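You operate a simulated robot arm through the tools that you are given. There is no shell and no other tool.

You run a simulated robot arm. Do the job below in one go: nothing can be reset, and whatever is moved stays where it is left.

## Task
Stick the PRIORITY label on O. Greyhurst's padded envelope and stand the Siltbrook Road parcel on the other one.
Fine: the labels are in the label tin; press the label down and shut the tin.

It is judged by the outcome, as a careful person would: the job done as asked, and still so three seconds after it is handed in. It fails if anything else is knocked over, pushed out of place, dropped, spilled or broken.

## Robot
A 6-joint arm with a two-finger gripper, fixed in place. Base frame: the origin is on the floor under the middle of its stand, x ahead of it, y to its left, z up; the work surface is at about z = 800. Units: mm, degrees, N and s.
With the tool pointing down near the work surface it reaches from about 300 to 640 mm from the base axis. Its first joint turns from -166.0 to 166.0 degrees. Payload 3.18 kg.
The tool frame sits at the grasp point between the pads (the TCP): z along the fingers, y along the line on which they close. The tips reach 30 mm beyond it. The gripper opens to 144 mm; its body begins 103 mm behind the TCP.
Orientation is that of the tool frame in the base frame, as a unit quaternion [w, x, y, z]. With the fingers straight down and closing along the base's y, the tool's x points along the base's -x, its y along +y and its z along -z.

## Interface
- The arm moves only by the tool play_rows. Its argument "rows" is a list of rows, each an object of numbers (a shift or turn left out is 0, a gripper value left out holds the last): "jaw": the finger opening in m, from 0 to 0.144; "x", "y", "z": the shift along the tool's x, y, z in m; "ax", "ay", "az": the turn, a rotation vector about the tool's x, y, z in degrees. In form: [{"jaw": .., "x": .., "y": .., "z": .., "ax": .., "ay": .., "az": ..}, ...]. A call has 1 to 20 rows; each row is the pose to reach, as a shift and turn from the pose commanded when the call began, along the tool's axes at that moment. Each row takes 0.2 s and may step no farther than 50 mm and 8.6 degrees from the row before; otherwise, or with a gripper value out of range, the whole call is refused. Where a pose cannot be reached the arm comes as near as it can. A force on the tool above 70 N (or 10 N above the force at the start of the call, whichever is more), or a blocked arm, ends the call early, and 0.2 s more pass. The fingers move at their own pace (about 186.7 mm/s each) and stop on an object; they squeeze with about 41 N. The grip force told is the motor's: it shows also when the fingers shut on nothing. Time passes only in rows, and 0.2 s behind the last, so rows that repeat a pose let the fingers close. The reply holds the time, the measured pose of the TCP, the force on the tool along the base axes, the opening and the grip force, in the units named above and with some noise, with the torque about the TCP (base axes, N m) and any sound that the robot's microphone picked up.
- Cameras (640 x 400 px; columns grow to the right, rows downward): "scene" is fixed at [401.5, 500.9, 1379.8]; the picture's right is [-0.14, 0.99, 0.00], its down [0.96, 0.14, -0.23] and it looks along [-0.23, -0.03, -0.97] (base axes); focal length 284 px, centre (320, 200). "wrist" rides on the gripper at [76, 16, -143] in the tool frame; the picture's right is [-0.21, 0.98, 0.00], its down [-0.84, -0.18, -0.51] and it looks along [-0.50, -0.11, 0.86] (tool axes); focal length 218 px, centre (320, 200). There is no depth. A picture from a camera that has moved, and an enlarged one, comes with that camera's place and axes in the base frame and with its lens.
- get_image(camera): a new picture of that camera. It takes no simulated time.
- inspect(camera, box): a new picture of the part [left, top, right, bottom] of that camera's present view, enlarged. It takes no simulated time.
- sign_off(): hands the job in; it is judged then, once.

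Places have to be worked out from the pictures, the camera data and where the tool is seen. Open the gripper and draw the arm clear of the work before you hand the job in, unless the task says otherwise.

The tools are called after "Call:" as a command line: name --argument value ..., lists and objects as JSON in quotes. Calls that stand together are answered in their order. play_rows: Moves the arm, as the interface text tells. Its arguments: {"type":"object","properties":{"rows":{"type":"array","items":{"type":"object","properties":{"jaw":{"type":"number"},"x":{"type":"number"},"y":{"type":"number"},"z":{"type":"number"},"ax":{"type":"number"},"ay":{"type":"number"},"az":{"type":"number"}}}}},"required":["rows"]} The other tools are called the same way: get_image (camera) takes a picture; inspect (camera, box) takes an enlarged picture of a part of a camera's view; sign_off () hands the job in.

At the start:

```text
t: 0.0
position: [193.1, 302.6, 1007.3]
tool_rot: [0.0, 0.0, 1.0, 0.0]
wrist_force: [0.7, -0.6, -0.5]
torque: [0.03, -0.01, 0.01]
grip_width: 143.9
grip_force: 0.1
```

scene: 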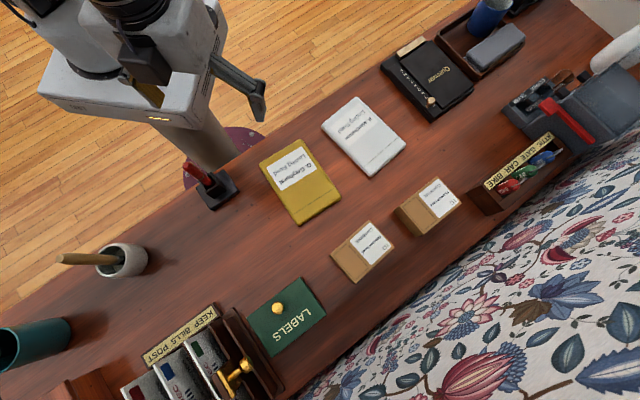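
wrist: 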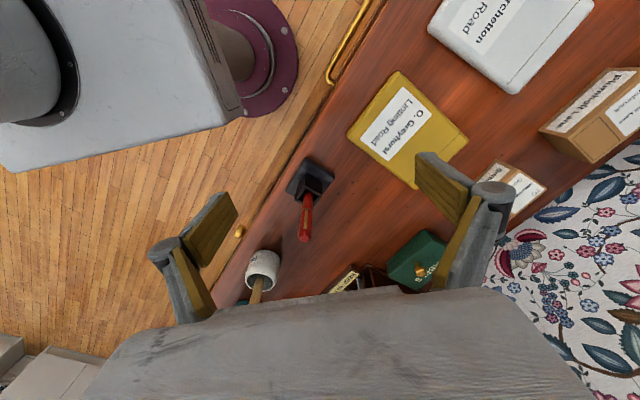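

The scene shows a yellow and a white padded envelope, two small parcels, a green label tin with a knob and various desk items. I'll enlarge the parts that matter to read the labels.

Call:
inspect --camera "scene" --box '[240, 80, 420, 230]'

Call:
inspect --camera "scene" --box '[310, 160, 490, 300]'

Call:
inspect --camera "scene" --box '[110, 260, 340, 400]'

Call:
inspect --camera "scene" --box '[370, 0, 640, 220]'

Call:
inspect --camera "wrist" --box '[320, 0, 640, 300]'

```text
2.67 times, centred on (330, 155) of scene
camera zoom: at [401.5, 500.9, 1379.8], right [-0.14, 0.99, 0.0], down [0.96, 0.14, -0.23], along [-0.23, -0.03, -0.97], focal length 758 px, centre (293, 320)
```

zoom: 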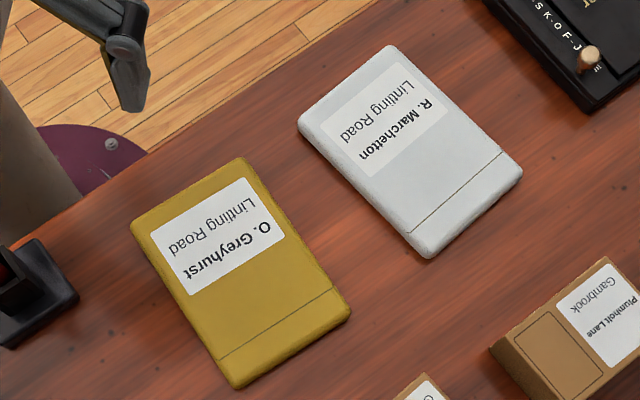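

```text
2.86 times, centred on (400, 230) of scene
camera zoom: at [401.5, 500.9, 1379.8], right [-0.14, 0.99, 0.0], down [0.96, 0.14, -0.23], along [-0.23, -0.03, -0.97], focal length 812 px, centre (91, 114)
```

zoom: 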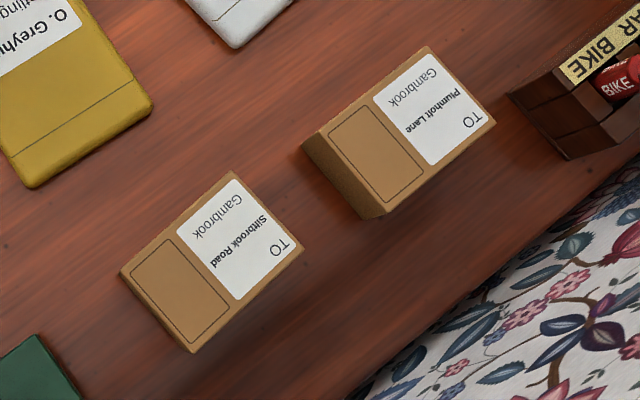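

```text
2.78 times, centred on (225, 330) of scene
camera zoom: at [401.5, 500.9, 1379.8], right [-0.14, 0.99, 0.0], down [0.96, 0.14, -0.23], along [-0.23, -0.03, -0.97], focal length 791 px, centre (584, -162)
```

zoom: 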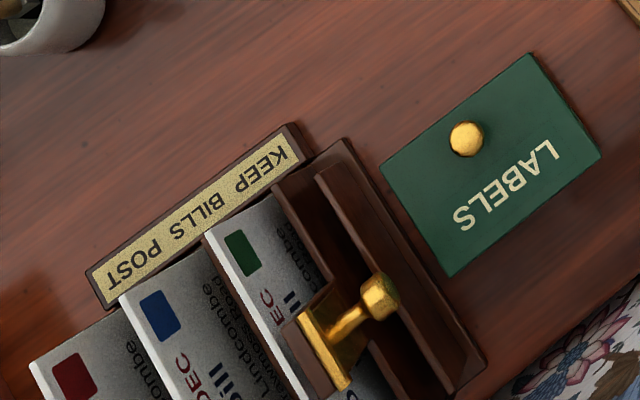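

```text
1.82 times, centred on (505, 110) of scene
camera zoom: at [401.5, 500.9, 1379.8], right [-0.14, 0.99, 0.0], down [0.96, 0.14, -0.23], along [-0.23, -0.03, -0.97], focal length 517 px, centre (-16, 364)
```

zoom: 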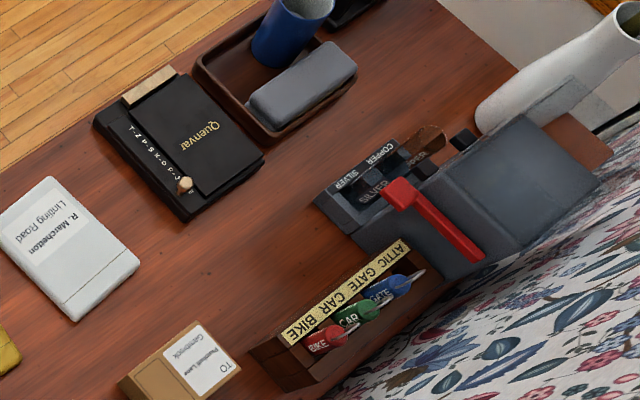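

```text
1.33 times, centred on (480, 150) of wrist
camera zoom: at [115.7, 319.3, 1148.2], right [0.21, 0.98, 0.0], down [0.84, -0.18, 0.51], along [0.5, -0.11, -0.86], focal length 291 px, centre (107, 267)
```

zoom: 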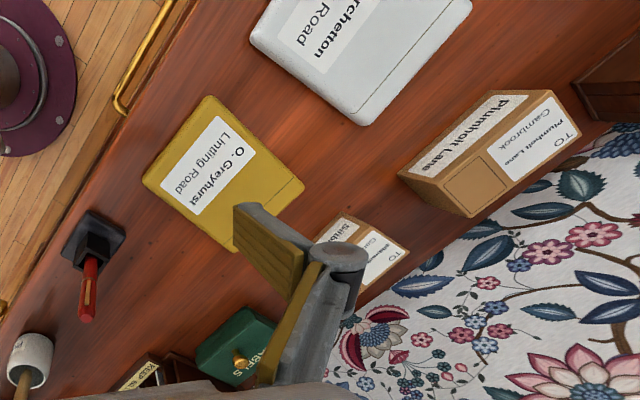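

The yellow envelope is O. Greyhurst's (centre about (233,434)), the white one R. Marchetton's (about (114,555)); the Siltbrook parcel sits near (360,575) with its top near z 841, and the tin near (495,453). I'll swing the wrist camera out towards the tin for a closer look.

Call:
play_rows --rows '[{"jaw": 0.08, "x": -0.028, "y": 0.009, "z": 0.001, "az": -5.25}, {"x": -0.056, "y": 0.018, "z": 0.002, "az": -10.5}, {"x": -0.084, "y": 0.027, "z": 0.003, "az": -15.75}, {"x": -0.112, "y": 0.036, "z": 0.004, "az": -21}, {"x": -0.14, "y": 0.045, "z": 0.005, "az": -26.25}, {"x": -0.168, "y": 0.054, "z": 0.006, "az": -31.5}, {"x": -0.196, "y": 0.063, "z": 0.007, "az": -36.75}, {"x": -0.223, "y": 0.072, "z": 0.007, "az": -42}]'

```text
t: 1.8
position: [400.1, 361.1, 964.3]
tool_rot: [0.011, -0.359, 0.933, 0.004]
wrist_force: [0.0, -0.9, 0.2]
torque: [-0.03, 0.0, 0.01]
grip_width: 80.2
grip_force: 0.1
out of reach, approached as far as the arm can: row 5, 6, 7, 8
```

The arm tops out at r≈539 at this height, so working at the tin needs a lower, tilted tool. I'll see what the wrist camera shows from here.

Call:
get_image --camera "wrist"

Call:
get_image --camera "scene"

```text
taken
camera wrist: at [329.9, 319.5, 1106.1], right [-0.5, 0.87, 0.0], down [0.74, 0.42, 0.53], along [0.45, 0.27, -0.85], focal length 218 px, centre (320, 200)
```

wrist: 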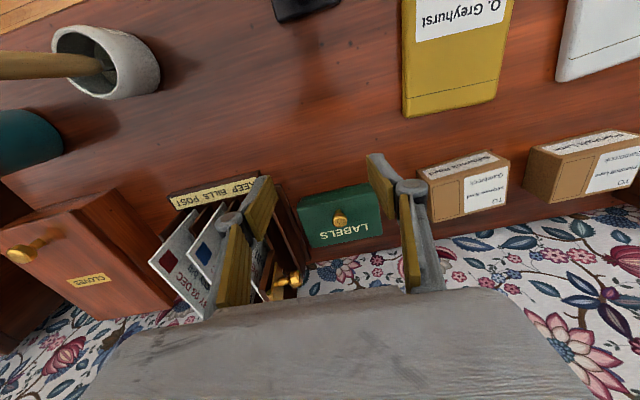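

```text
taken
```

scene: 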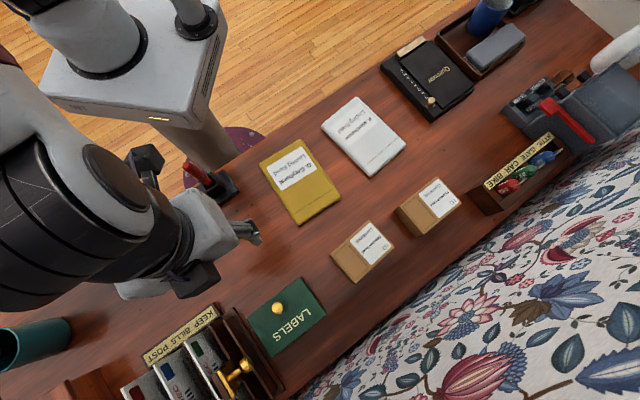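

Call:
inspect --camera "wrist" --box '[280, 160, 420, 260]'

Call:
inspect --camera "wrist" --box '[390, 100, 640, 240]'

```text
4.00 times, centred on (350, 210) of wrist
camera zoom: at [329.9, 319.5, 1106.1], right [-0.5, 0.87, 0.0], down [0.74, 0.42, 0.53], along [0.45, 0.27, -0.85], focal length 873 px, centre (200, 160)
```

zoom: 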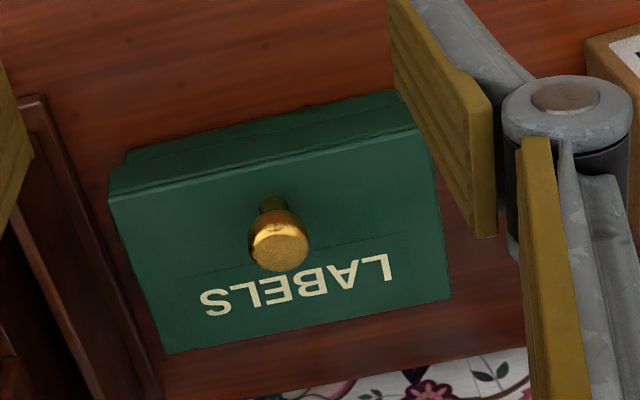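

```text
2.56 times, centred on (515, 170) of wrist
camera zoom: at [329.9, 319.5, 1106.1], right [-0.5, 0.87, 0.0], down [0.74, 0.42, 0.53], along [0.45, 0.27, -0.85], focal length 559 px, centre (-179, 277)
```

zoom: 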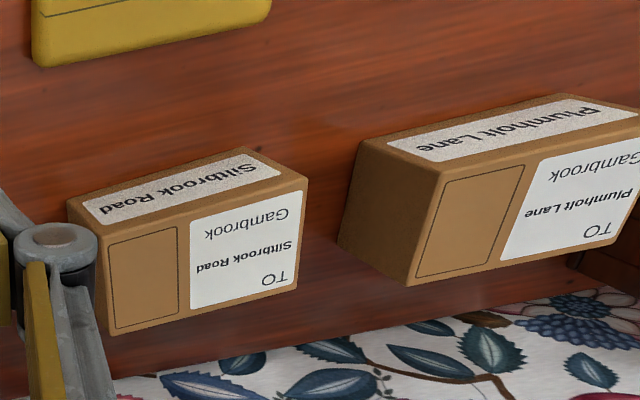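

The parcel looks about 97×66×48 mm, centre (360.5,574.5), top z≈848; the tin lid top is at z≈835 with its knob at about (479,439,853). I'll pull back a little to learn which reference pose the arm uses after an unreachable command.

Call:
play_rows --rows '[{"x": 0.03}, {"x": 0.06}]'

```text
t: 2.4
position: [354.6, 320.5, 965.2]
tool_rot: [0.001, -0.358, 0.934, 0.0]
wrist_force: [-0.4, -0.8, 0.5]
torque: [-0.03, 0.0, 0.05]
grip_width: 80.2
grip_force: 0.1
```

The reference is the actual pose, good. Now I swing over towards the Siltbrook parcel, turning the closing axis to match its long axis and opening the jaw to 120 mm.

Call:
play_rows --rows '[{"jaw": 0.12, "x": -0.0085, "y": 0.0392, "z": 0.0063, "az": -1.6}, {"x": -0.017, "y": 0.0784, "z": 0.0125, "az": -3.2}, {"x": -0.0256, "y": 0.1177, "z": 0.0188, "az": -4.9}, {"x": -0.0342, "y": 0.1569, "z": 0.025, "az": -6.5}]'

Call:
play_rows --rows '[{"x": -0.0284, "y": 0.003, "z": 0.009, "ay": -5}, {"x": -0.0567, "y": 0.006, "z": 0.018, "ay": -10}, {"x": -0.085, "y": 0.009, "z": 0.027, "ay": -15}, {"x": -0.1134, "y": 0.0119, "z": 0.0361, "ay": -20}, {"x": -0.1134, "y": 0.0119, "z": 0.0361, "ay": -20}]'

Call:
get_image --camera "wrist"

Call:
get_image --camera "scene"

```text
t: 3.4
position: [276.0, 460.3, 940.7]
tool_rot: [0.001, -0.41, 0.912, 0.001]
wrist_force: [-0.2, -0.6, 0.9]
torque: [-0.01, 0.02, 0.0]
grip_width: 120.0
grip_force: 0.2
```

```text
t: 4.6
position: [342.1, 552.2, 905.9]
tool_rot: [0.159, -0.404, 0.898, 0.072]
wrist_force: [-0.1, 0.0, -0.7]
torque: [0.0, -0.02, 0.0]
grip_width: 120.1
grip_force: 0.1
```

```text
taken
camera wrist: at [249.5, 473.1, 1012.4], right [-0.6, 0.8, 0.07], down [0.54, 0.34, 0.77], along [0.58, 0.5, -0.64], focal length 218 px, centre (320, 200)
```

wrist: 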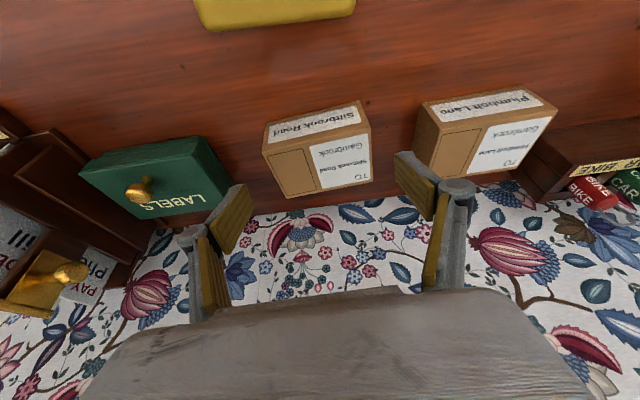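

```text
taken
```

scene: 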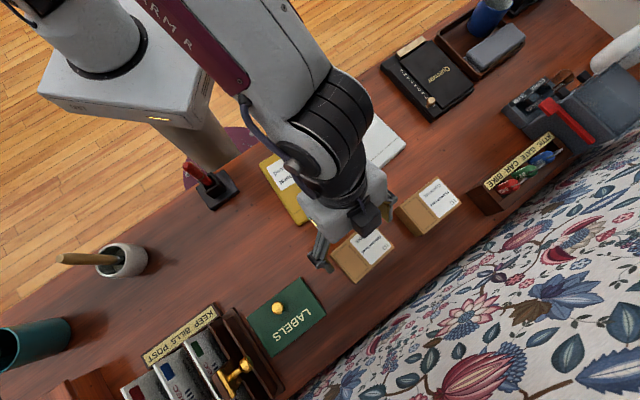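

The tilted approach works (TCP (342,552,906)). I'll enlarge the wrist view to refine the parcel's corners and to check that the right finger clears the Plumholt parcel.

Call:
inspect --camera "wrist" --box '[220, 70, 480, 230]'

Call:
inspect --camera "scene" --box '[290, 160, 470, 290]'

Call:
inspect --camera "wrist" --box '[60, 110, 260, 240]'

```text
2.46 times, centred on (350, 150) of wrist
camera zoom: at [249.5, 473.1, 1012.4], right [-0.6, 0.8, 0.07], down [0.54, 0.34, 0.77], along [0.58, 0.5, -0.64], focal length 537 px, centre (246, 323)
```

zoom: 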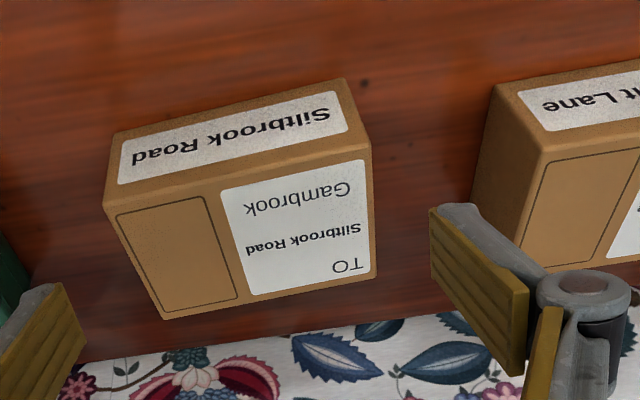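

```text
3.08 times, centred on (380, 225) of scene
camera zoom: at [401.5, 500.9, 1379.8], right [-0.14, 0.99, 0.0], down [0.96, 0.14, -0.23], along [-0.23, -0.03, -0.97], focal length 874 px, centre (135, 123)
```

zoom: 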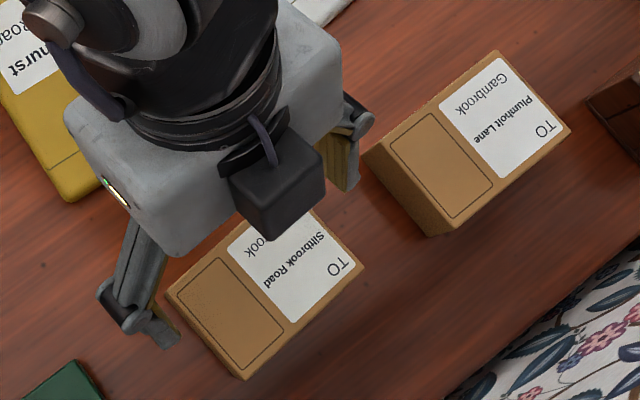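

```text
3.08 times, centred on (160, 175) of wrist
camera zoom: at [249.5, 473.1, 1012.4], right [-0.6, 0.8, 0.07], down [0.54, 0.34, 0.77], along [0.58, 0.5, -0.64], focal length 672 px, centre (812, 277)
```

zoom: 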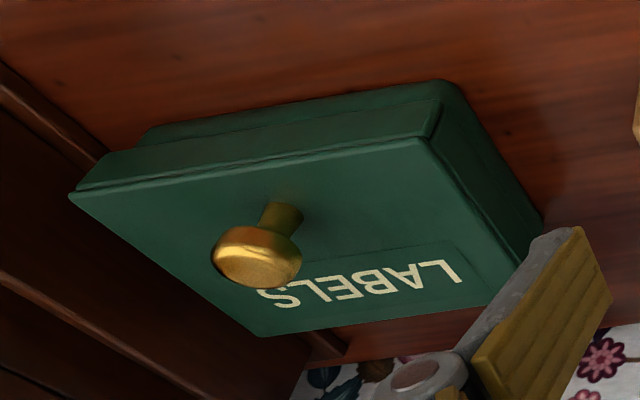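

The parcel centre refines to about (359,574) and the closing axis matches its long side within a degree; the fingers have ~10 mm clearance each side. I descend along the tool axis to straddle the parcel.

Call:
play_rows --rows '[{"x": 0.0004, "y": 0.0003, "z": 0.012}, {"x": 0.0008, "y": 0.0006, "z": 0.024}, {"x": 0.0012, "y": 0.0009, "z": 0.036}, {"x": 0.0016, "y": 0.0012, "z": 0.048}, {"x": 0.002, "y": 0.0015, "z": 0.06}, {"x": 0.0023, "y": 0.0017, "z": 0.071}]'

Call:
get_image --camera "wrist"

Call:
inspect --camera "scene" --box '[290, 160, 470, 290]'

```text
t: 6.0
position: [355.7, 570.0, 836.8]
tool_rot: [0.159, -0.404, 0.898, 0.071]
wrist_force: [0.4, 0.2, -0.9]
torque: [0.05, -0.03, -0.02]
grip_width: 119.8
grip_force: 0.1
```

```text
taken
camera wrist: at [263.0, 491.0, 943.9], right [-0.6, 0.8, 0.07], down [0.54, 0.34, 0.77], along [0.58, 0.5, -0.64], focal length 218 px, centre (320, 200)
```

wrist: 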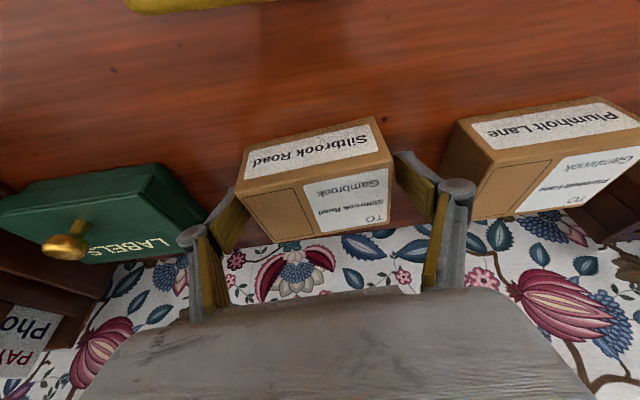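

```text
3.08 times, centred on (380, 225) of scene
camera zoom: at [401.5, 500.9, 1379.8], right [-0.14, 0.99, 0.0], down [0.96, 0.14, -0.23], along [-0.23, -0.03, -0.97], focal length 874 px, centre (135, 123)
```

zoom: 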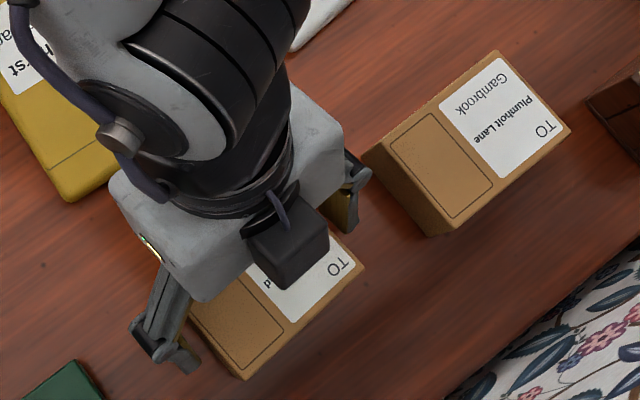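

The fingers straddle the parcel cleanly with no contact force. I close on it now.

Call:
play_rows --rows '[{"jaw": 0.105}, {"jaw": 0.09}, {"jaw": 0.085}, {"jaw": 0.085}]'

Call:
get_image --camera "wrist"

```text
t: 7.0
position: [356.0, 569.6, 837.4]
tool_rot: [0.158, -0.404, 0.898, 0.072]
wrist_force: [1.1, -2.1, 3.3]
torque: [-0.3, -0.2, -0.02]
grip_width: 99.7
grip_force: 40.7
```

```text
taken
camera wrist: at [263.0, 490.9, 944.2], right [-0.6, 0.8, 0.07], down [0.54, 0.34, 0.77], along [0.58, 0.5, -0.64], focal length 218 px, centre (320, 200)
```

wrist: 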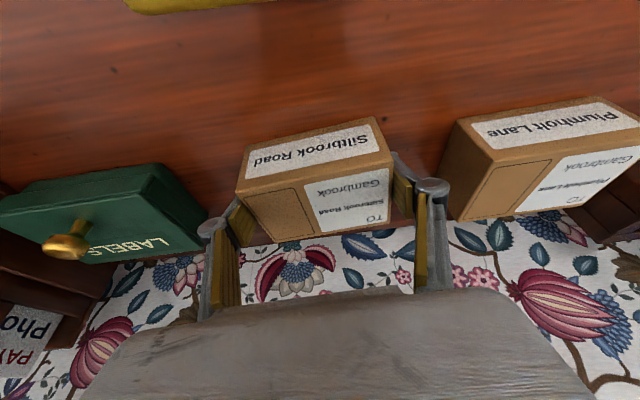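

The grip is firm at 99.7 mm. I lift straight up 30 mm and check the hold.

Call:
play_rows --rows '[{"x": -0.0034, "z": -0.0094}, {"x": -0.0068, "z": -0.0188}, {"x": -0.0103, "z": -0.0282}]'

Call:
get_image --camera "wrist"

```text
t: 7.8
position: [354.6, 571.5, 866.8]
tool_rot: [0.159, -0.404, 0.898, 0.071]
wrist_force: [-0.4, -0.3, -1.8]
torque: [-0.01, -0.01, 0.02]
grip_width: 99.4
grip_force: 41.4
```

```text
taken
camera wrist: at [262.8, 491.4, 974.3], right [-0.6, 0.8, 0.07], down [0.54, 0.34, 0.77], along [0.58, 0.5, -0.64], focal length 218 px, centre (320, 200)
```

wrist: 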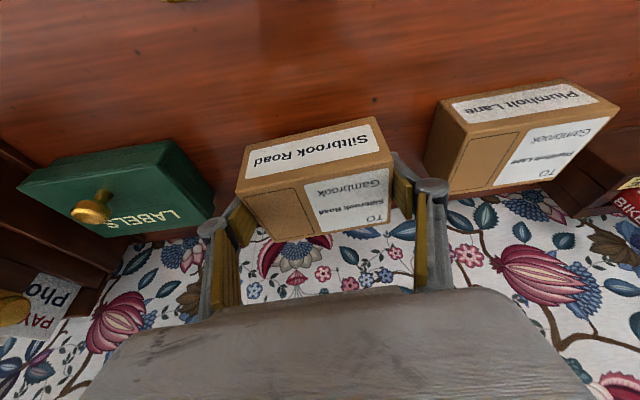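

The parcel is held level and light. I raise it while drawing it inward (clear of the Plumholt parcel), then carry it across to above the white envelope.

Call:
play_rows --rows '[{"x": 0.0142, "y": -0.0004, "z": -0.0205}, {"x": 0.0284, "y": -0.0008, "z": -0.041}, {"x": 0.0426, "y": -0.0012, "z": -0.0615}, {"x": 0.0596, "y": 0.0272, "z": -0.0712, "ax": -0.1, "az": -0.28}, {"x": 0.0766, "y": 0.0555, "z": -0.081, "ax": -0.2, "az": -0.56}, {"x": 0.0936, "y": 0.0839, "z": -0.0907, "ax": -0.3, "az": -0.84}, {"x": 0.1106, "y": 0.1122, "z": -0.1004, "ax": -0.4, "az": -1.12}, {"x": 0.1276, "y": 0.1406, "z": -0.1102, "ax": -0.5, "az": -1.4}, {"x": 0.1446, "y": 0.1689, "z": -0.1199, "ax": -0.62, "az": -1.69}]'

Call:
get_image --camera "wrist"

Call:
get_image --camera "scene"

```text
t: 9.8
position: [111.2, 548.8, 931.2]
tool_rot: [0.159, -0.417, 0.892, 0.073]
wrist_force: [0.1, 1.0, -2.5]
torque: [-0.03, -0.02, 0.03]
grip_width: 99.5
grip_force: 41.0
```

```text
taken
camera wrist: at [20.6, 466.1, 1038.3], right [-0.63, 0.78, 0.07], down [0.53, 0.36, 0.77], along [0.57, 0.52, -0.64], focal length 218 px, centre (320, 200)
```

wrist: 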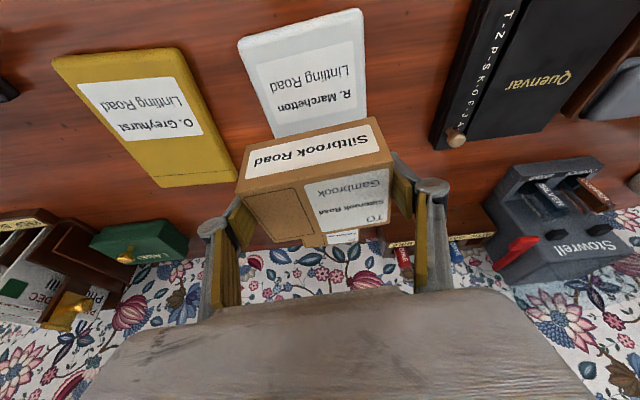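

```text
taken
```

scene: 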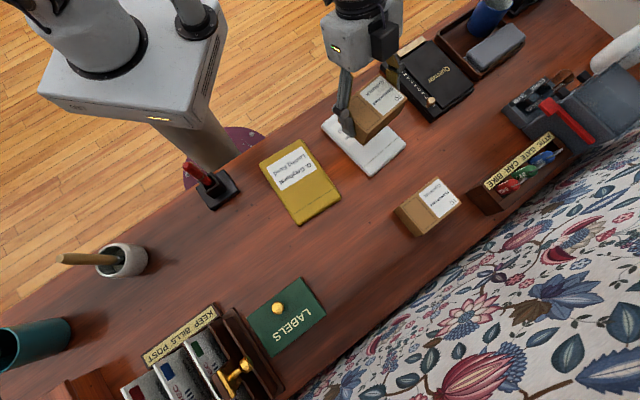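

The parcel hangs right over the white envelope (box centre ≈ (114,553) against envelope ≈ (113,554)). I lower straight down most of the way, then feel for contact in small steps.

Call:
play_rows --rows '[{"x": 0.0045, "z": 0.0124}, {"x": 0.009, "z": 0.0248}, {"x": 0.0135, "z": 0.0372}, {"x": 0.018, "z": 0.0496}, {"x": 0.0226, "z": 0.062}]'

Call:
inspect --camera "scene" --box '[290, 60, 430, 190]'

Call:
get_image --camera "wrist"

```text
t: 11.0
position: [112.5, 550.1, 862.9]
tool_rot: [0.158, -0.418, 0.891, 0.074]
wrist_force: [-0.1, 0.4, -1.2]
torque: [-0.03, 0.01, 0.02]
grip_width: 99.5
grip_force: 41.1
```

```text
3.08 times, centred on (360, 125) of scene
camera zoom: at [401.5, 500.9, 1379.8], right [-0.14, 0.99, 0.0], down [0.96, 0.14, -0.23], along [-0.23, -0.03, -0.97], focal length 874 px, centre (197, 431)
```

zoom: 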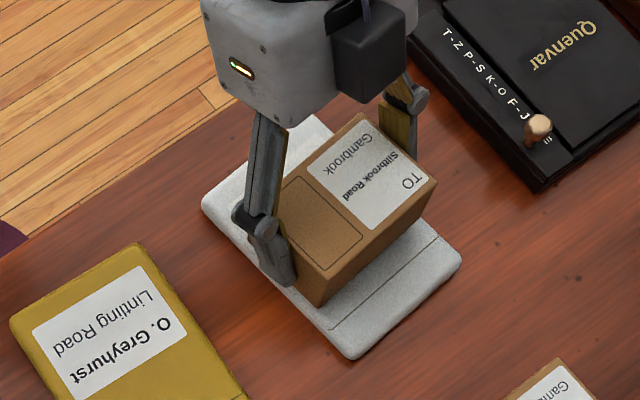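

```text
taken
camera wrist: at [21.8, 467.8, 970.4], right [-0.63, 0.78, 0.07], down [0.53, 0.36, 0.77], along [0.57, 0.52, -0.64], focal length 218 px, centre (320, 200)
```

wrist: 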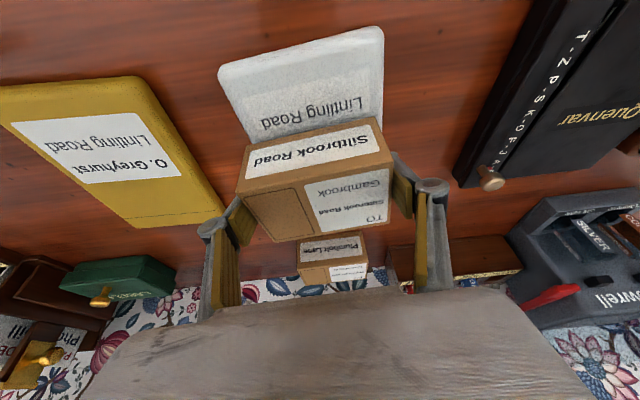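

The parcel is centred over the envelope, bottom at about z 825. I continue down in 2 mm steps.

Call:
play_rows --rows '[{"x": 0.0007, "z": 0.0019}, {"x": 0.0014, "z": 0.0038}, {"x": 0.0017, "z": 0.0047}]'

```text
t: 11.8
position: [112.1, 548.9, 859.0]
tool_rot: [0.157, -0.418, 0.892, 0.073]
wrist_force: [-0.1, 0.5, -2.9]
torque: [-0.01, -0.01, -0.02]
grip_width: 99.5
grip_force: 41.0
```

Call:
play_rows --rows '[{"x": 0.0005, "z": 0.0014}, {"x": 0.001, "z": 0.0028}]'

```text
t: 12.4
position: [111.2, 549.4, 856.2]
tool_rot: [0.158, -0.418, 0.892, 0.074]
wrist_force: [-0.2, 0.3, -2.1]
torque: [-0.02, 0.02, 0.01]
grip_width: 99.2
grip_force: 41.2
```

No contact yet (bottom at about z 819). I keep stepping down gently.

Call:
play_rows --rows '[{"x": 0.0005, "z": 0.0014}, {"x": 0.001, "z": 0.0028}]'

```text
t: 13.0
position: [111.9, 550.6, 854.0]
tool_rot: [0.158, -0.419, 0.891, 0.075]
wrist_force: [-2.1, -5.0, 24.2]
torque: [-0.79, -0.22, 0.01]
grip_width: 99.4
grip_force: 41.8
```

Contact at TCP z≈854 (24 N up): the parcel is standing on the envelope. I ease up a hair and open the fingers slowly.

Call:
play_rows --rows '[{"x": -0.0003, "z": -0.0008}, {"jaw": 0.104, "x": -0.0003, "z": -0.0008}, {"jaw": 0.112, "x": -0.0003, "z": -0.0008}, {"jaw": 0.122, "x": -0.0003, "z": -0.0008}]'

Call:
get_image --camera "wrist"

Call:
inspect --camera "scene" --box '[290, 60, 430, 190]'

```text
t: 14.0
position: [111.5, 549.4, 853.4]
tool_rot: [0.157, -0.419, 0.892, 0.073]
wrist_force: [1.0, -0.4, -0.5]
torque: [0.0, -0.01, -0.01]
grip_width: 121.9
grip_force: 0.0
```

```text
taken
camera wrist: at [22.1, 467.0, 960.9], right [-0.63, 0.78, 0.07], down [0.53, 0.36, 0.77], along [0.57, 0.52, -0.64], focal length 218 px, centre (320, 200)
```

wrist: 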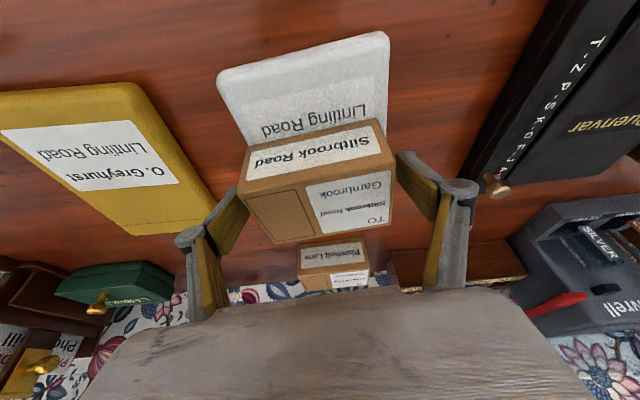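

```text
3.08 times, centred on (360, 125) of scene
camera zoom: at [401.5, 500.9, 1379.8], right [-0.14, 0.99, 0.0], down [0.96, 0.14, -0.23], along [-0.23, -0.03, -0.97], focal length 874 px, centre (197, 431)
```

zoom: 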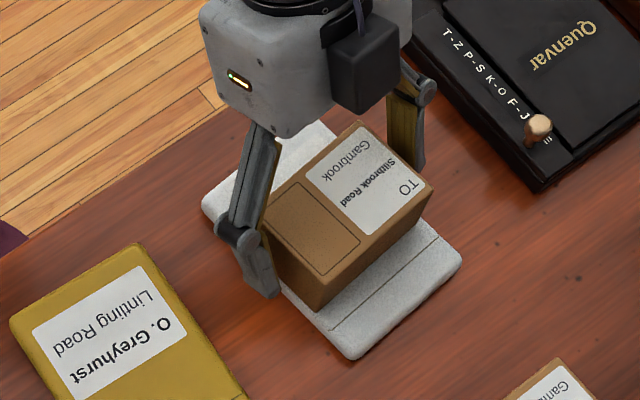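

The parcel stands freely on the white envelope. I withdraw along the tool axis.

Call:
play_rows --rows '[{"z": -0.015}, {"z": -0.03}, {"z": -0.05}, {"z": -0.07}, {"z": -0.09}]'

Call:
get_image --camera "scene"

Call:
get_image --camera "wrist"

```text
t: 15.2
position: [90.9, 525.4, 938.9]
tool_rot: [0.157, -0.418, 0.892, 0.073]
wrist_force: [-0.2, 0.8, 0.4]
torque: [-0.01, 0.0, -0.01]
grip_width: 121.9
grip_force: 0.0
```

```text
taken
```

scene: 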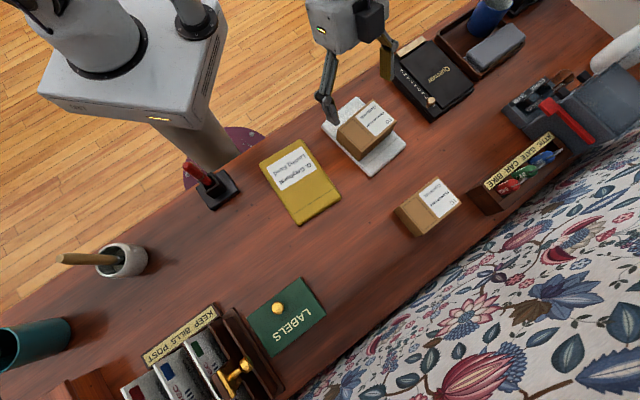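

```text
taken
camera wrist: at [1.2, 443.8, 1045.6], right [-0.63, 0.78, 0.07], down [0.53, 0.36, 0.77], along [0.57, 0.52, -0.64], focal length 218 px, centre (320, 200)
```

wrist: 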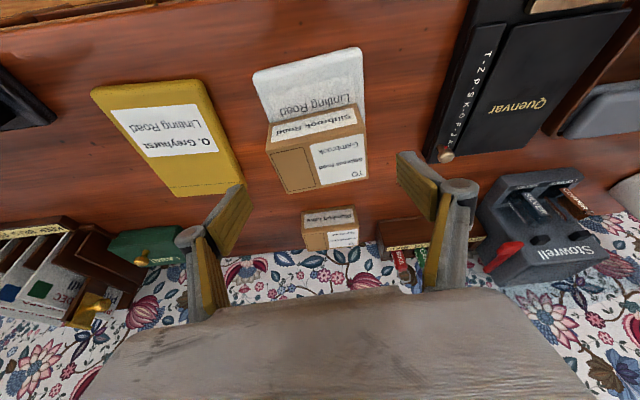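

The parcel is standing well on the white envelope. Now I swing across to hover above the tin's knob with the jaw narrowed, aligning the closing axis with the tin's width.

Call:
play_rows --rows '[{"jaw": 0.1, "x": -0.014, "y": -0.0351, "z": 0.0064, "ax": 0.21, "az": 0.59}, {"jaw": 0.08, "x": -0.028, "y": -0.0701, "z": 0.0127, "ax": 0.43, "az": 1.18}, {"jaw": 0.06, "x": -0.0421, "y": -0.1052, "z": 0.0191, "ax": 0.64, "az": 1.78}, {"jaw": 0.046, "x": -0.0561, "y": -0.1402, "z": 0.0254, "ax": 0.86, "az": 2.37}, {"x": -0.0701, "y": -0.1753, "z": 0.0318, "ax": 1.07, "az": 2.96}, {"x": -0.0841, "y": -0.2104, "z": 0.0382, "ax": 1.29, "az": 3.55}, {"x": -0.0981, "y": -0.2454, "z": 0.0445, "ax": 1.5, "az": 4.14}, {"x": -0.1122, "y": -0.2805, "z": 0.0509, "ax": 1.72, "az": 4.74}, {"x": -0.1262, "y": -0.3155, "z": 0.0572, "ax": 1.93, "az": 5.33}, {"x": -0.1402, "y": -0.3506, "z": 0.0636, "ax": 2.15, "az": 5.92}]'

Call:
get_image --camera "wrist"

Call:
inspect --camera "scene" --box '[180, 230, 360, 380]'

```text
t: 17.4
position: [459.8, 420.3, 926.1]
tool_rot: [0.162, -0.369, 0.913, 0.066]
wrist_force: [-0.3, 0.0, -0.2]
torque: [-0.01, 0.0, -0.03]
grip_width: 46.1
grip_force: 0.1
```

```text
taken
camera wrist: at [361.4, 347.7, 1033.6], right [-0.54, 0.84, 0.07], down [0.57, 0.3, 0.77], along [0.62, 0.45, -0.64], focal length 218 px, centre (320, 200)
```

wrist: 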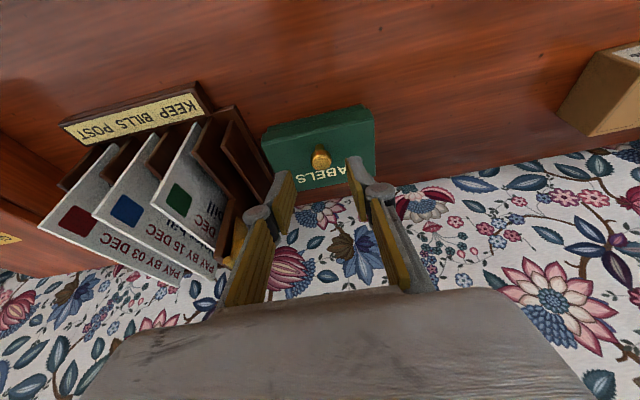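

```text
2.67 times, centred on (270, 305) of scene
camera zoom: at [401.5, 500.9, 1379.8], right [-0.14, 0.99, 0.0], down [0.96, 0.14, -0.23], along [-0.23, -0.03, -0.97], focal length 758 px, centre (453, -80)
```

zoom: 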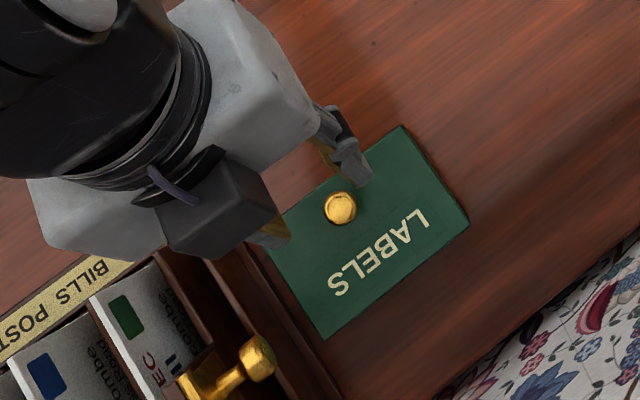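

Call:
inspect --camera "wrist" --box '[240, 90, 400, 220]'

Call:
inspect --camera "wrist" --box '[180, 130, 440, 310]'

```text
3.08 times, centred on (320, 155) of wrist
camera zoom: at [361.4, 347.7, 1033.6], right [-0.54, 0.84, 0.07], down [0.57, 0.3, 0.77], along [0.62, 0.45, -0.64], focal length 672 px, centre (320, 338)
```

zoom: 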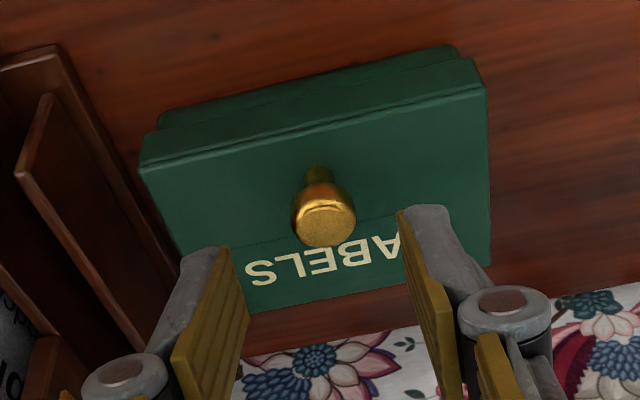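

```text
2.22 times, centred on (310, 220) of wrist
camera zoom: at [361.4, 347.7, 1033.6], right [-0.54, 0.84, 0.07], down [0.57, 0.3, 0.77], along [0.62, 0.45, -0.64], focal length 485 px, centre (342, 156)
```

zoom: 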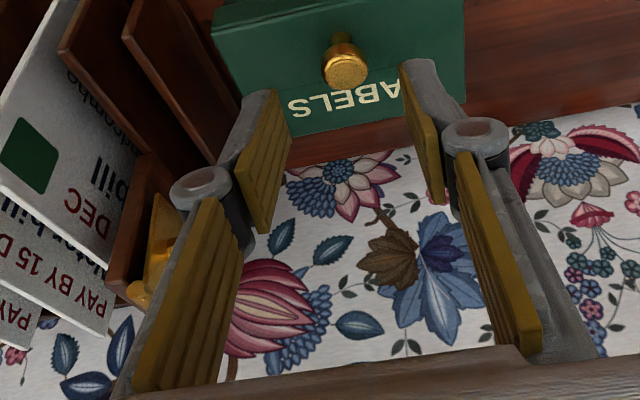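

The knob refines to (478,439) with its head around z 847–857, centred between the fingers. I descend along the tool axis to straddle its head, leaving the tips a few mm above the lid.

Call:
play_rows --rows '[{"x": 0.0001, "y": 0.0002, "z": 0.015}, {"x": 0.0003, "y": 0.0004, "z": 0.03}, {"x": 0.0004, "y": 0.0006, "z": 0.042}, {"x": 0.0005, "y": 0.0007, "z": 0.052}, {"x": 0.0006, "y": 0.0008, "z": 0.0575}]'

Call:
get_image --camera "wrist"

Call:
inspect --camera "scene" --box '[210, 250, 350, 370]'

```text
t: 18.6
position: [473.7, 433.3, 872.5]
tool_rot: [0.162, -0.369, 0.913, 0.066]
wrist_force: [-0.5, -0.3, 0.4]
torque: [0.02, -0.03, -0.02]
grip_width: 46.0
grip_force: 0.1
```

```text
taken
camera wrist: at [375.1, 362.1, 980.2], right [-0.54, 0.84, 0.07], down [0.57, 0.3, 0.77], along [0.62, 0.45, -0.64], focal length 218 px, centre (320, 200)
```

wrist: 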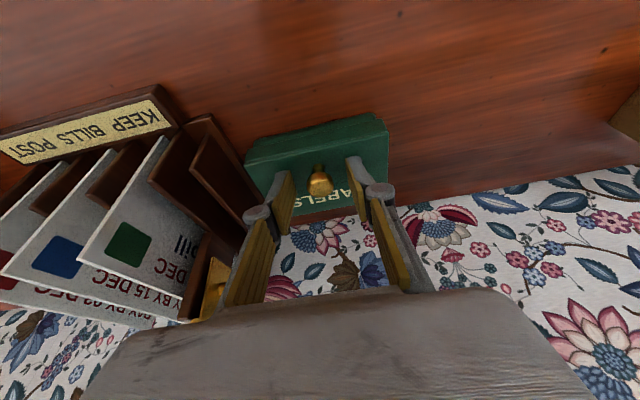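

```text
3.33 times, centred on (280, 310) of scene
camera zoom: at [401.5, 500.9, 1379.8], right [-0.14, 0.99, 0.0], down [0.96, 0.14, -0.23], along [-0.23, -0.03, -0.97], focal length 947 px, centre (453, -167)
```

zoom: 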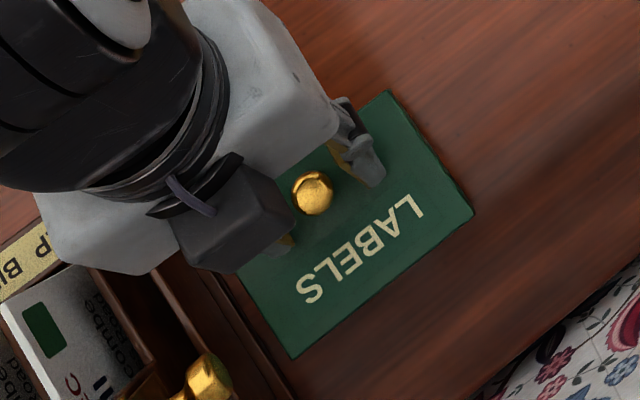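

Call:
inspect --camera "wrist" --box '[230, 110, 410, 230]'

```text
3.33 times, centred on (320, 170) of wrist
camera zoom: at [375.1, 362.1, 980.2], right [-0.54, 0.84, 0.07], down [0.57, 0.3, 0.77], along [0.62, 0.45, -0.64], focal length 728 px, centre (320, 300)
```

zoom: 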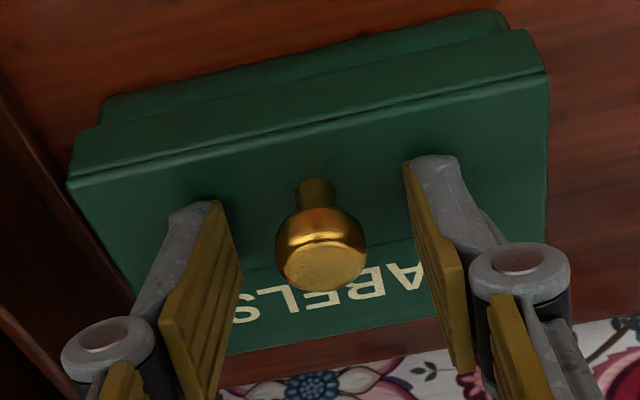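

The knob head is between the pads, a few mm outward of the pad centre line. I nudge 3 mm outward and close on it gently.

Call:
play_rows --rows '[{"x": -0.003}, {"jaw": 0.034, "x": -0.003}, {"jaw": 0.026, "x": -0.003}, {"jaw": 0.018, "x": -0.003}, {"jaw": 0.018, "x": -0.003}]'

Call:
inspect --camera "wrist" --box '[230, 110, 410, 230]'

```text
t: 19.8
position: [473.9, 435.7, 872.1]
tool_rot: [0.162, -0.369, 0.913, 0.066]
wrist_force: [3.7, -1.9, -3.5]
torque: [-0.09, 0.02, -0.03]
grip_width: 20.4
grip_force: 44.8
```

```text
3.33 times, centred on (320, 170) of wrist
camera zoom: at [376.8, 363.9, 980.9], right [-0.54, 0.84, 0.07], down [0.57, 0.3, 0.77], along [0.62, 0.45, -0.64], focal length 728 px, centre (320, 300)
```

zoom: 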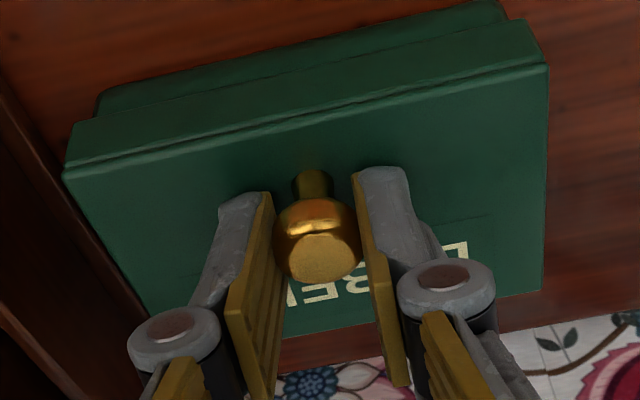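

The knob is gripped at 20.4 mm. I lift about 8 mm to learn whether the lid is hinged or lifts off.

Call:
play_rows --rows '[{"x": -0.0015, "z": -0.0023}, {"x": -0.003, "z": -0.0045}, {"x": -0.0046, "z": -0.0068}]'

Call:
inspect --camera "wrist" --box '[230, 90, 410, 230]'

Call:
inspect --camera "scene" --box '[210, 250, 350, 370]'

```text
t: 20.6
position: [476.8, 436.2, 879.8]
tool_rot: [0.16, -0.369, 0.913, 0.064]
wrist_force: [11.0, 10.7, -28.0]
torque: [-0.47, 0.49, 0.01]
grip_width: 20.4
grip_force: 44.6
```

```text
2.86 times, centred on (320, 160) of wrist
camera zoom: at [378.5, 365.5, 987.9], right [-0.54, 0.84, 0.07], down [0.57, 0.3, 0.76], along [0.62, 0.45, -0.64], focal length 624 px, centre (320, 314)
```

zoom: 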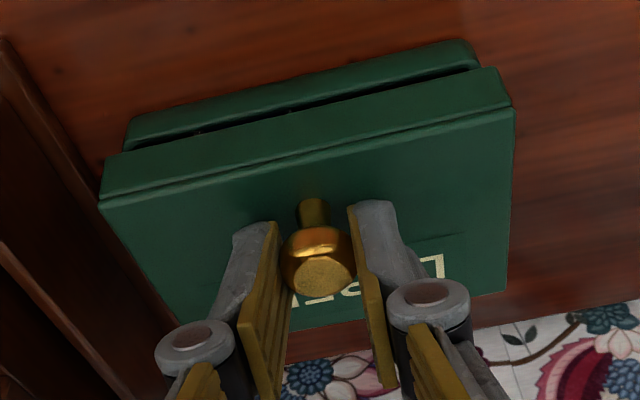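

```text
3.33 times, centred on (280, 310) of scene
camera zoom: at [401.5, 500.9, 1379.8], right [-0.14, 0.99, 0.0], down [0.96, 0.14, -0.23], along [-0.23, -0.03, -0.97], focal length 947 px, centre (453, -167)
```

zoom: 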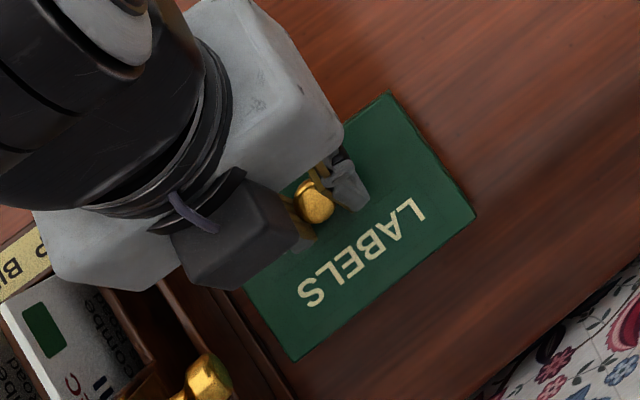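

The lid is hinged at the back: the front has risen, and the grip is resisting rotation. I release here, only a few degrees open, to learn whether the hinge holds the lid by friction.

Call:
play_rows --rows '[{"jaw": 0.023}, {"jaw": 0.028}, {"jaw": 0.028}]'

Call:
inspect --camera "wrist" --box '[230, 90, 410, 230]'

```text
t: 21.4
position: [476.7, 438.3, 881.9]
tool_rot: [0.162, -0.369, 0.913, 0.066]
wrist_force: [-0.4, 0.5, 0.4]
torque: [0.0, -0.02, 0.03]
grip_width: 28.1
grip_force: 0.1
```

```text
2.86 times, centred on (320, 160) of wrist
camera zoom: at [378.3, 364.9, 989.1], right [-0.54, 0.84, 0.07], down [0.57, 0.3, 0.77], along [0.62, 0.45, -0.64], focal length 624 px, centre (320, 314)
```

zoom: 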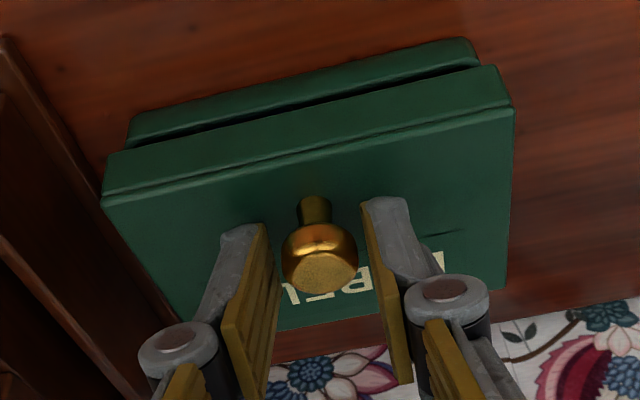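

The hinge holds the lid where it is left, so I can open it in stages. I tilt the tool 14° further outward about the knob (jaw still loose), ready to rotate the lid with the next grip.

Call:
play_rows --rows '[{"x": 0.0012, "z": -0.0015, "ay": -3.5}, {"x": 0.0024, "z": -0.002, "ay": -7}, {"x": 0.0036, "z": -0.002, "ay": -10.5}, {"x": 0.0048, "z": -0.002, "ay": -14}]'

Call:
inspect --camera "wrist" --box '[230, 70, 410, 230]'

```text
t: 22.4
position: [471.7, 433.6, 881.9]
tool_rot: [0.272, -0.358, 0.887, 0.109]
wrist_force: [-0.2, -0.2, 0.3]
torque: [0.01, -0.02, -0.01]
grip_width: 28.1
grip_force: 0.0
```

```text
2.50 times, centred on (320, 150) of wrist
camera zoom: at [358.0, 345.9, 957.2], right [-0.55, 0.82, 0.12], down [0.42, 0.16, 0.89], along [0.72, 0.54, -0.44], focal length 546 px, centre (320, 325)
```

zoom: 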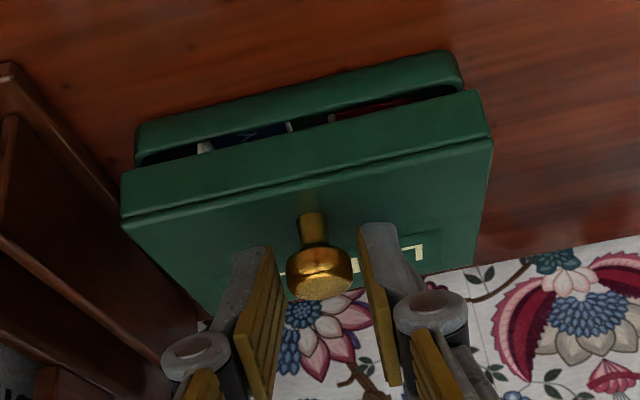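

I can already glimpse coloured labels inside. Now I grip the knob again and rotate tool and lid together about the back hinge by 14°.

Call:
play_rows --rows '[{"y": -0.0012}, {"jaw": 0.018, "y": -0.0012}, {"jaw": 0.018, "y": -0.0012}, {"x": -0.0048, "y": -0.0012, "z": -0.0017, "ay": 3.5}, {"x": -0.0096, "y": -0.0012, "z": -0.003, "ay": 7}, {"x": -0.0146, "y": -0.0012, "z": -0.0041, "ay": 10.5}, {"x": -0.0195, "y": -0.0012, "z": -0.0049, "ay": 14}]'

Call:
inspect --camera "wrist" --box '[230, 70, 410, 230]'

```text
t: 24.0
position: [484.1, 443.5, 895.9]
tool_rot: [0.162, -0.37, 0.913, 0.066]
wrist_force: [2.5, 38.8, -21.6]
torque: [1.21, -0.48, 0.01]
grip_width: 21.0
grip_force: 45.1
```

```text
2.50 times, centred on (320, 150) of wrist
camera zoom: at [385.3, 372.1, 1003.6], right [-0.54, 0.84, 0.07], down [0.57, 0.3, 0.77], along [0.62, 0.45, -0.64], focal length 546 px, centre (320, 325)
```

zoom: 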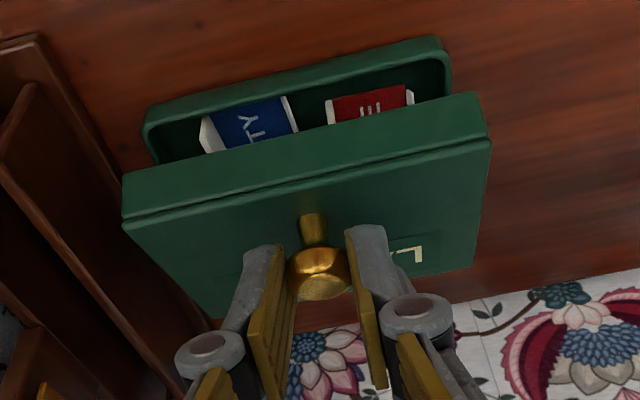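

The lid is open further and blue ("…TY") and red labels show. Some side force built up, so I release to relax it before the next stage.

Call:
play_rows --rows '[{"jaw": 0.023}, {"jaw": 0.03}, {"jaw": 0.03}]'

Call:
inspect --camera "wrist" --box '[230, 70, 410, 230]'

Call:
inspect --camera "scene" --box '[210, 250, 350, 370]'

```text
t: 24.8
position: [484.1, 440.8, 897.7]
tool_rot: [0.162, -0.368, 0.913, 0.064]
wrist_force: [-0.2, -0.1, 0.0]
torque: [-0.02, 0.0, -0.06]
grip_width: 29.7
grip_force: 0.1
```

```text
2.50 times, centred on (320, 150) of wrist
camera zoom: at [385.2, 369.3, 1004.5], right [-0.54, 0.84, 0.07], down [0.57, 0.3, 0.77], along [0.62, 0.45, -0.64], focal length 546 px, centre (320, 325)
```

zoom: 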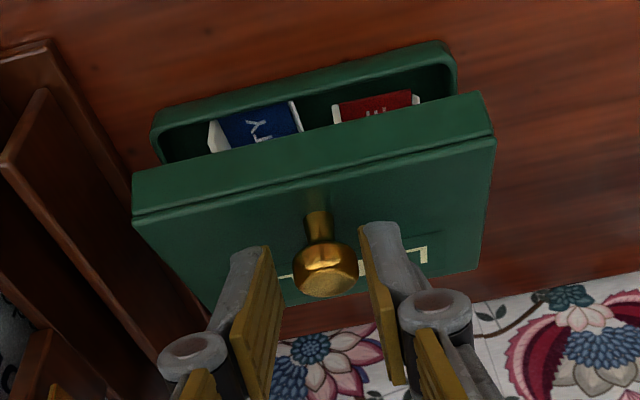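

```text
3.33 times, centred on (280, 310) of scene
camera zoom: at [401.5, 500.9, 1379.8], right [-0.14, 0.99, 0.0], down [0.96, 0.14, -0.23], along [-0.23, -0.03, -0.97], focal length 947 px, centre (453, -167)
```

zoom: 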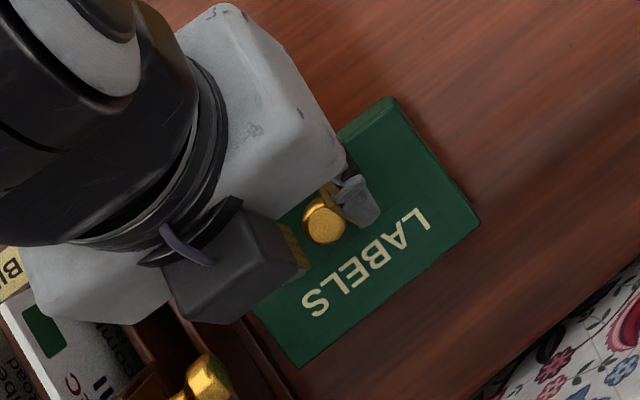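

The tin's body hasn't moved; the hinge seems a bit lower than assumed (z≈818), so the arc needs more outward travel. I re-tilt about the knob for the next stage.

Call:
play_rows --rows '[{"x": 0.0014, "y": 0.0008, "z": -0.0005, "ay": -3.5}, {"x": 0.0029, "y": 0.0016, "z": -0.0006, "ay": -7}, {"x": 0.0043, "y": 0.0018, "z": -0.0006, "ay": -10.5}, {"x": 0.0058, "y": 0.0018, "z": -0.0006, "ay": -14}]'

Call:
inspect --camera "wrist" --box '[230, 70, 410, 230]'

```text
t: 25.8
position: [477.7, 439.3, 895.7]
tool_rot: [0.273, -0.358, 0.886, 0.109]
wrist_force: [0.5, 0.1, -0.5]
torque: [-0.01, -0.02, -0.01]
grip_width: 29.9
grip_force: 0.1
```

```text
2.50 times, centred on (320, 150) of wrist
camera zoom: at [363.1, 351.3, 970.3], right [-0.56, 0.82, 0.12], down [0.42, 0.16, 0.89], along [0.72, 0.54, -0.44], focal length 546 px, centre (320, 325)
```

zoom: 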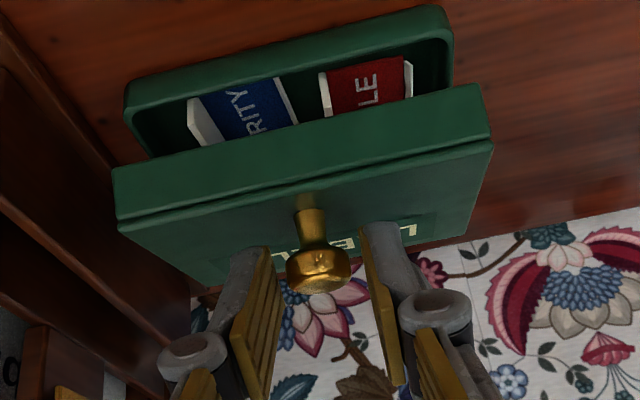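

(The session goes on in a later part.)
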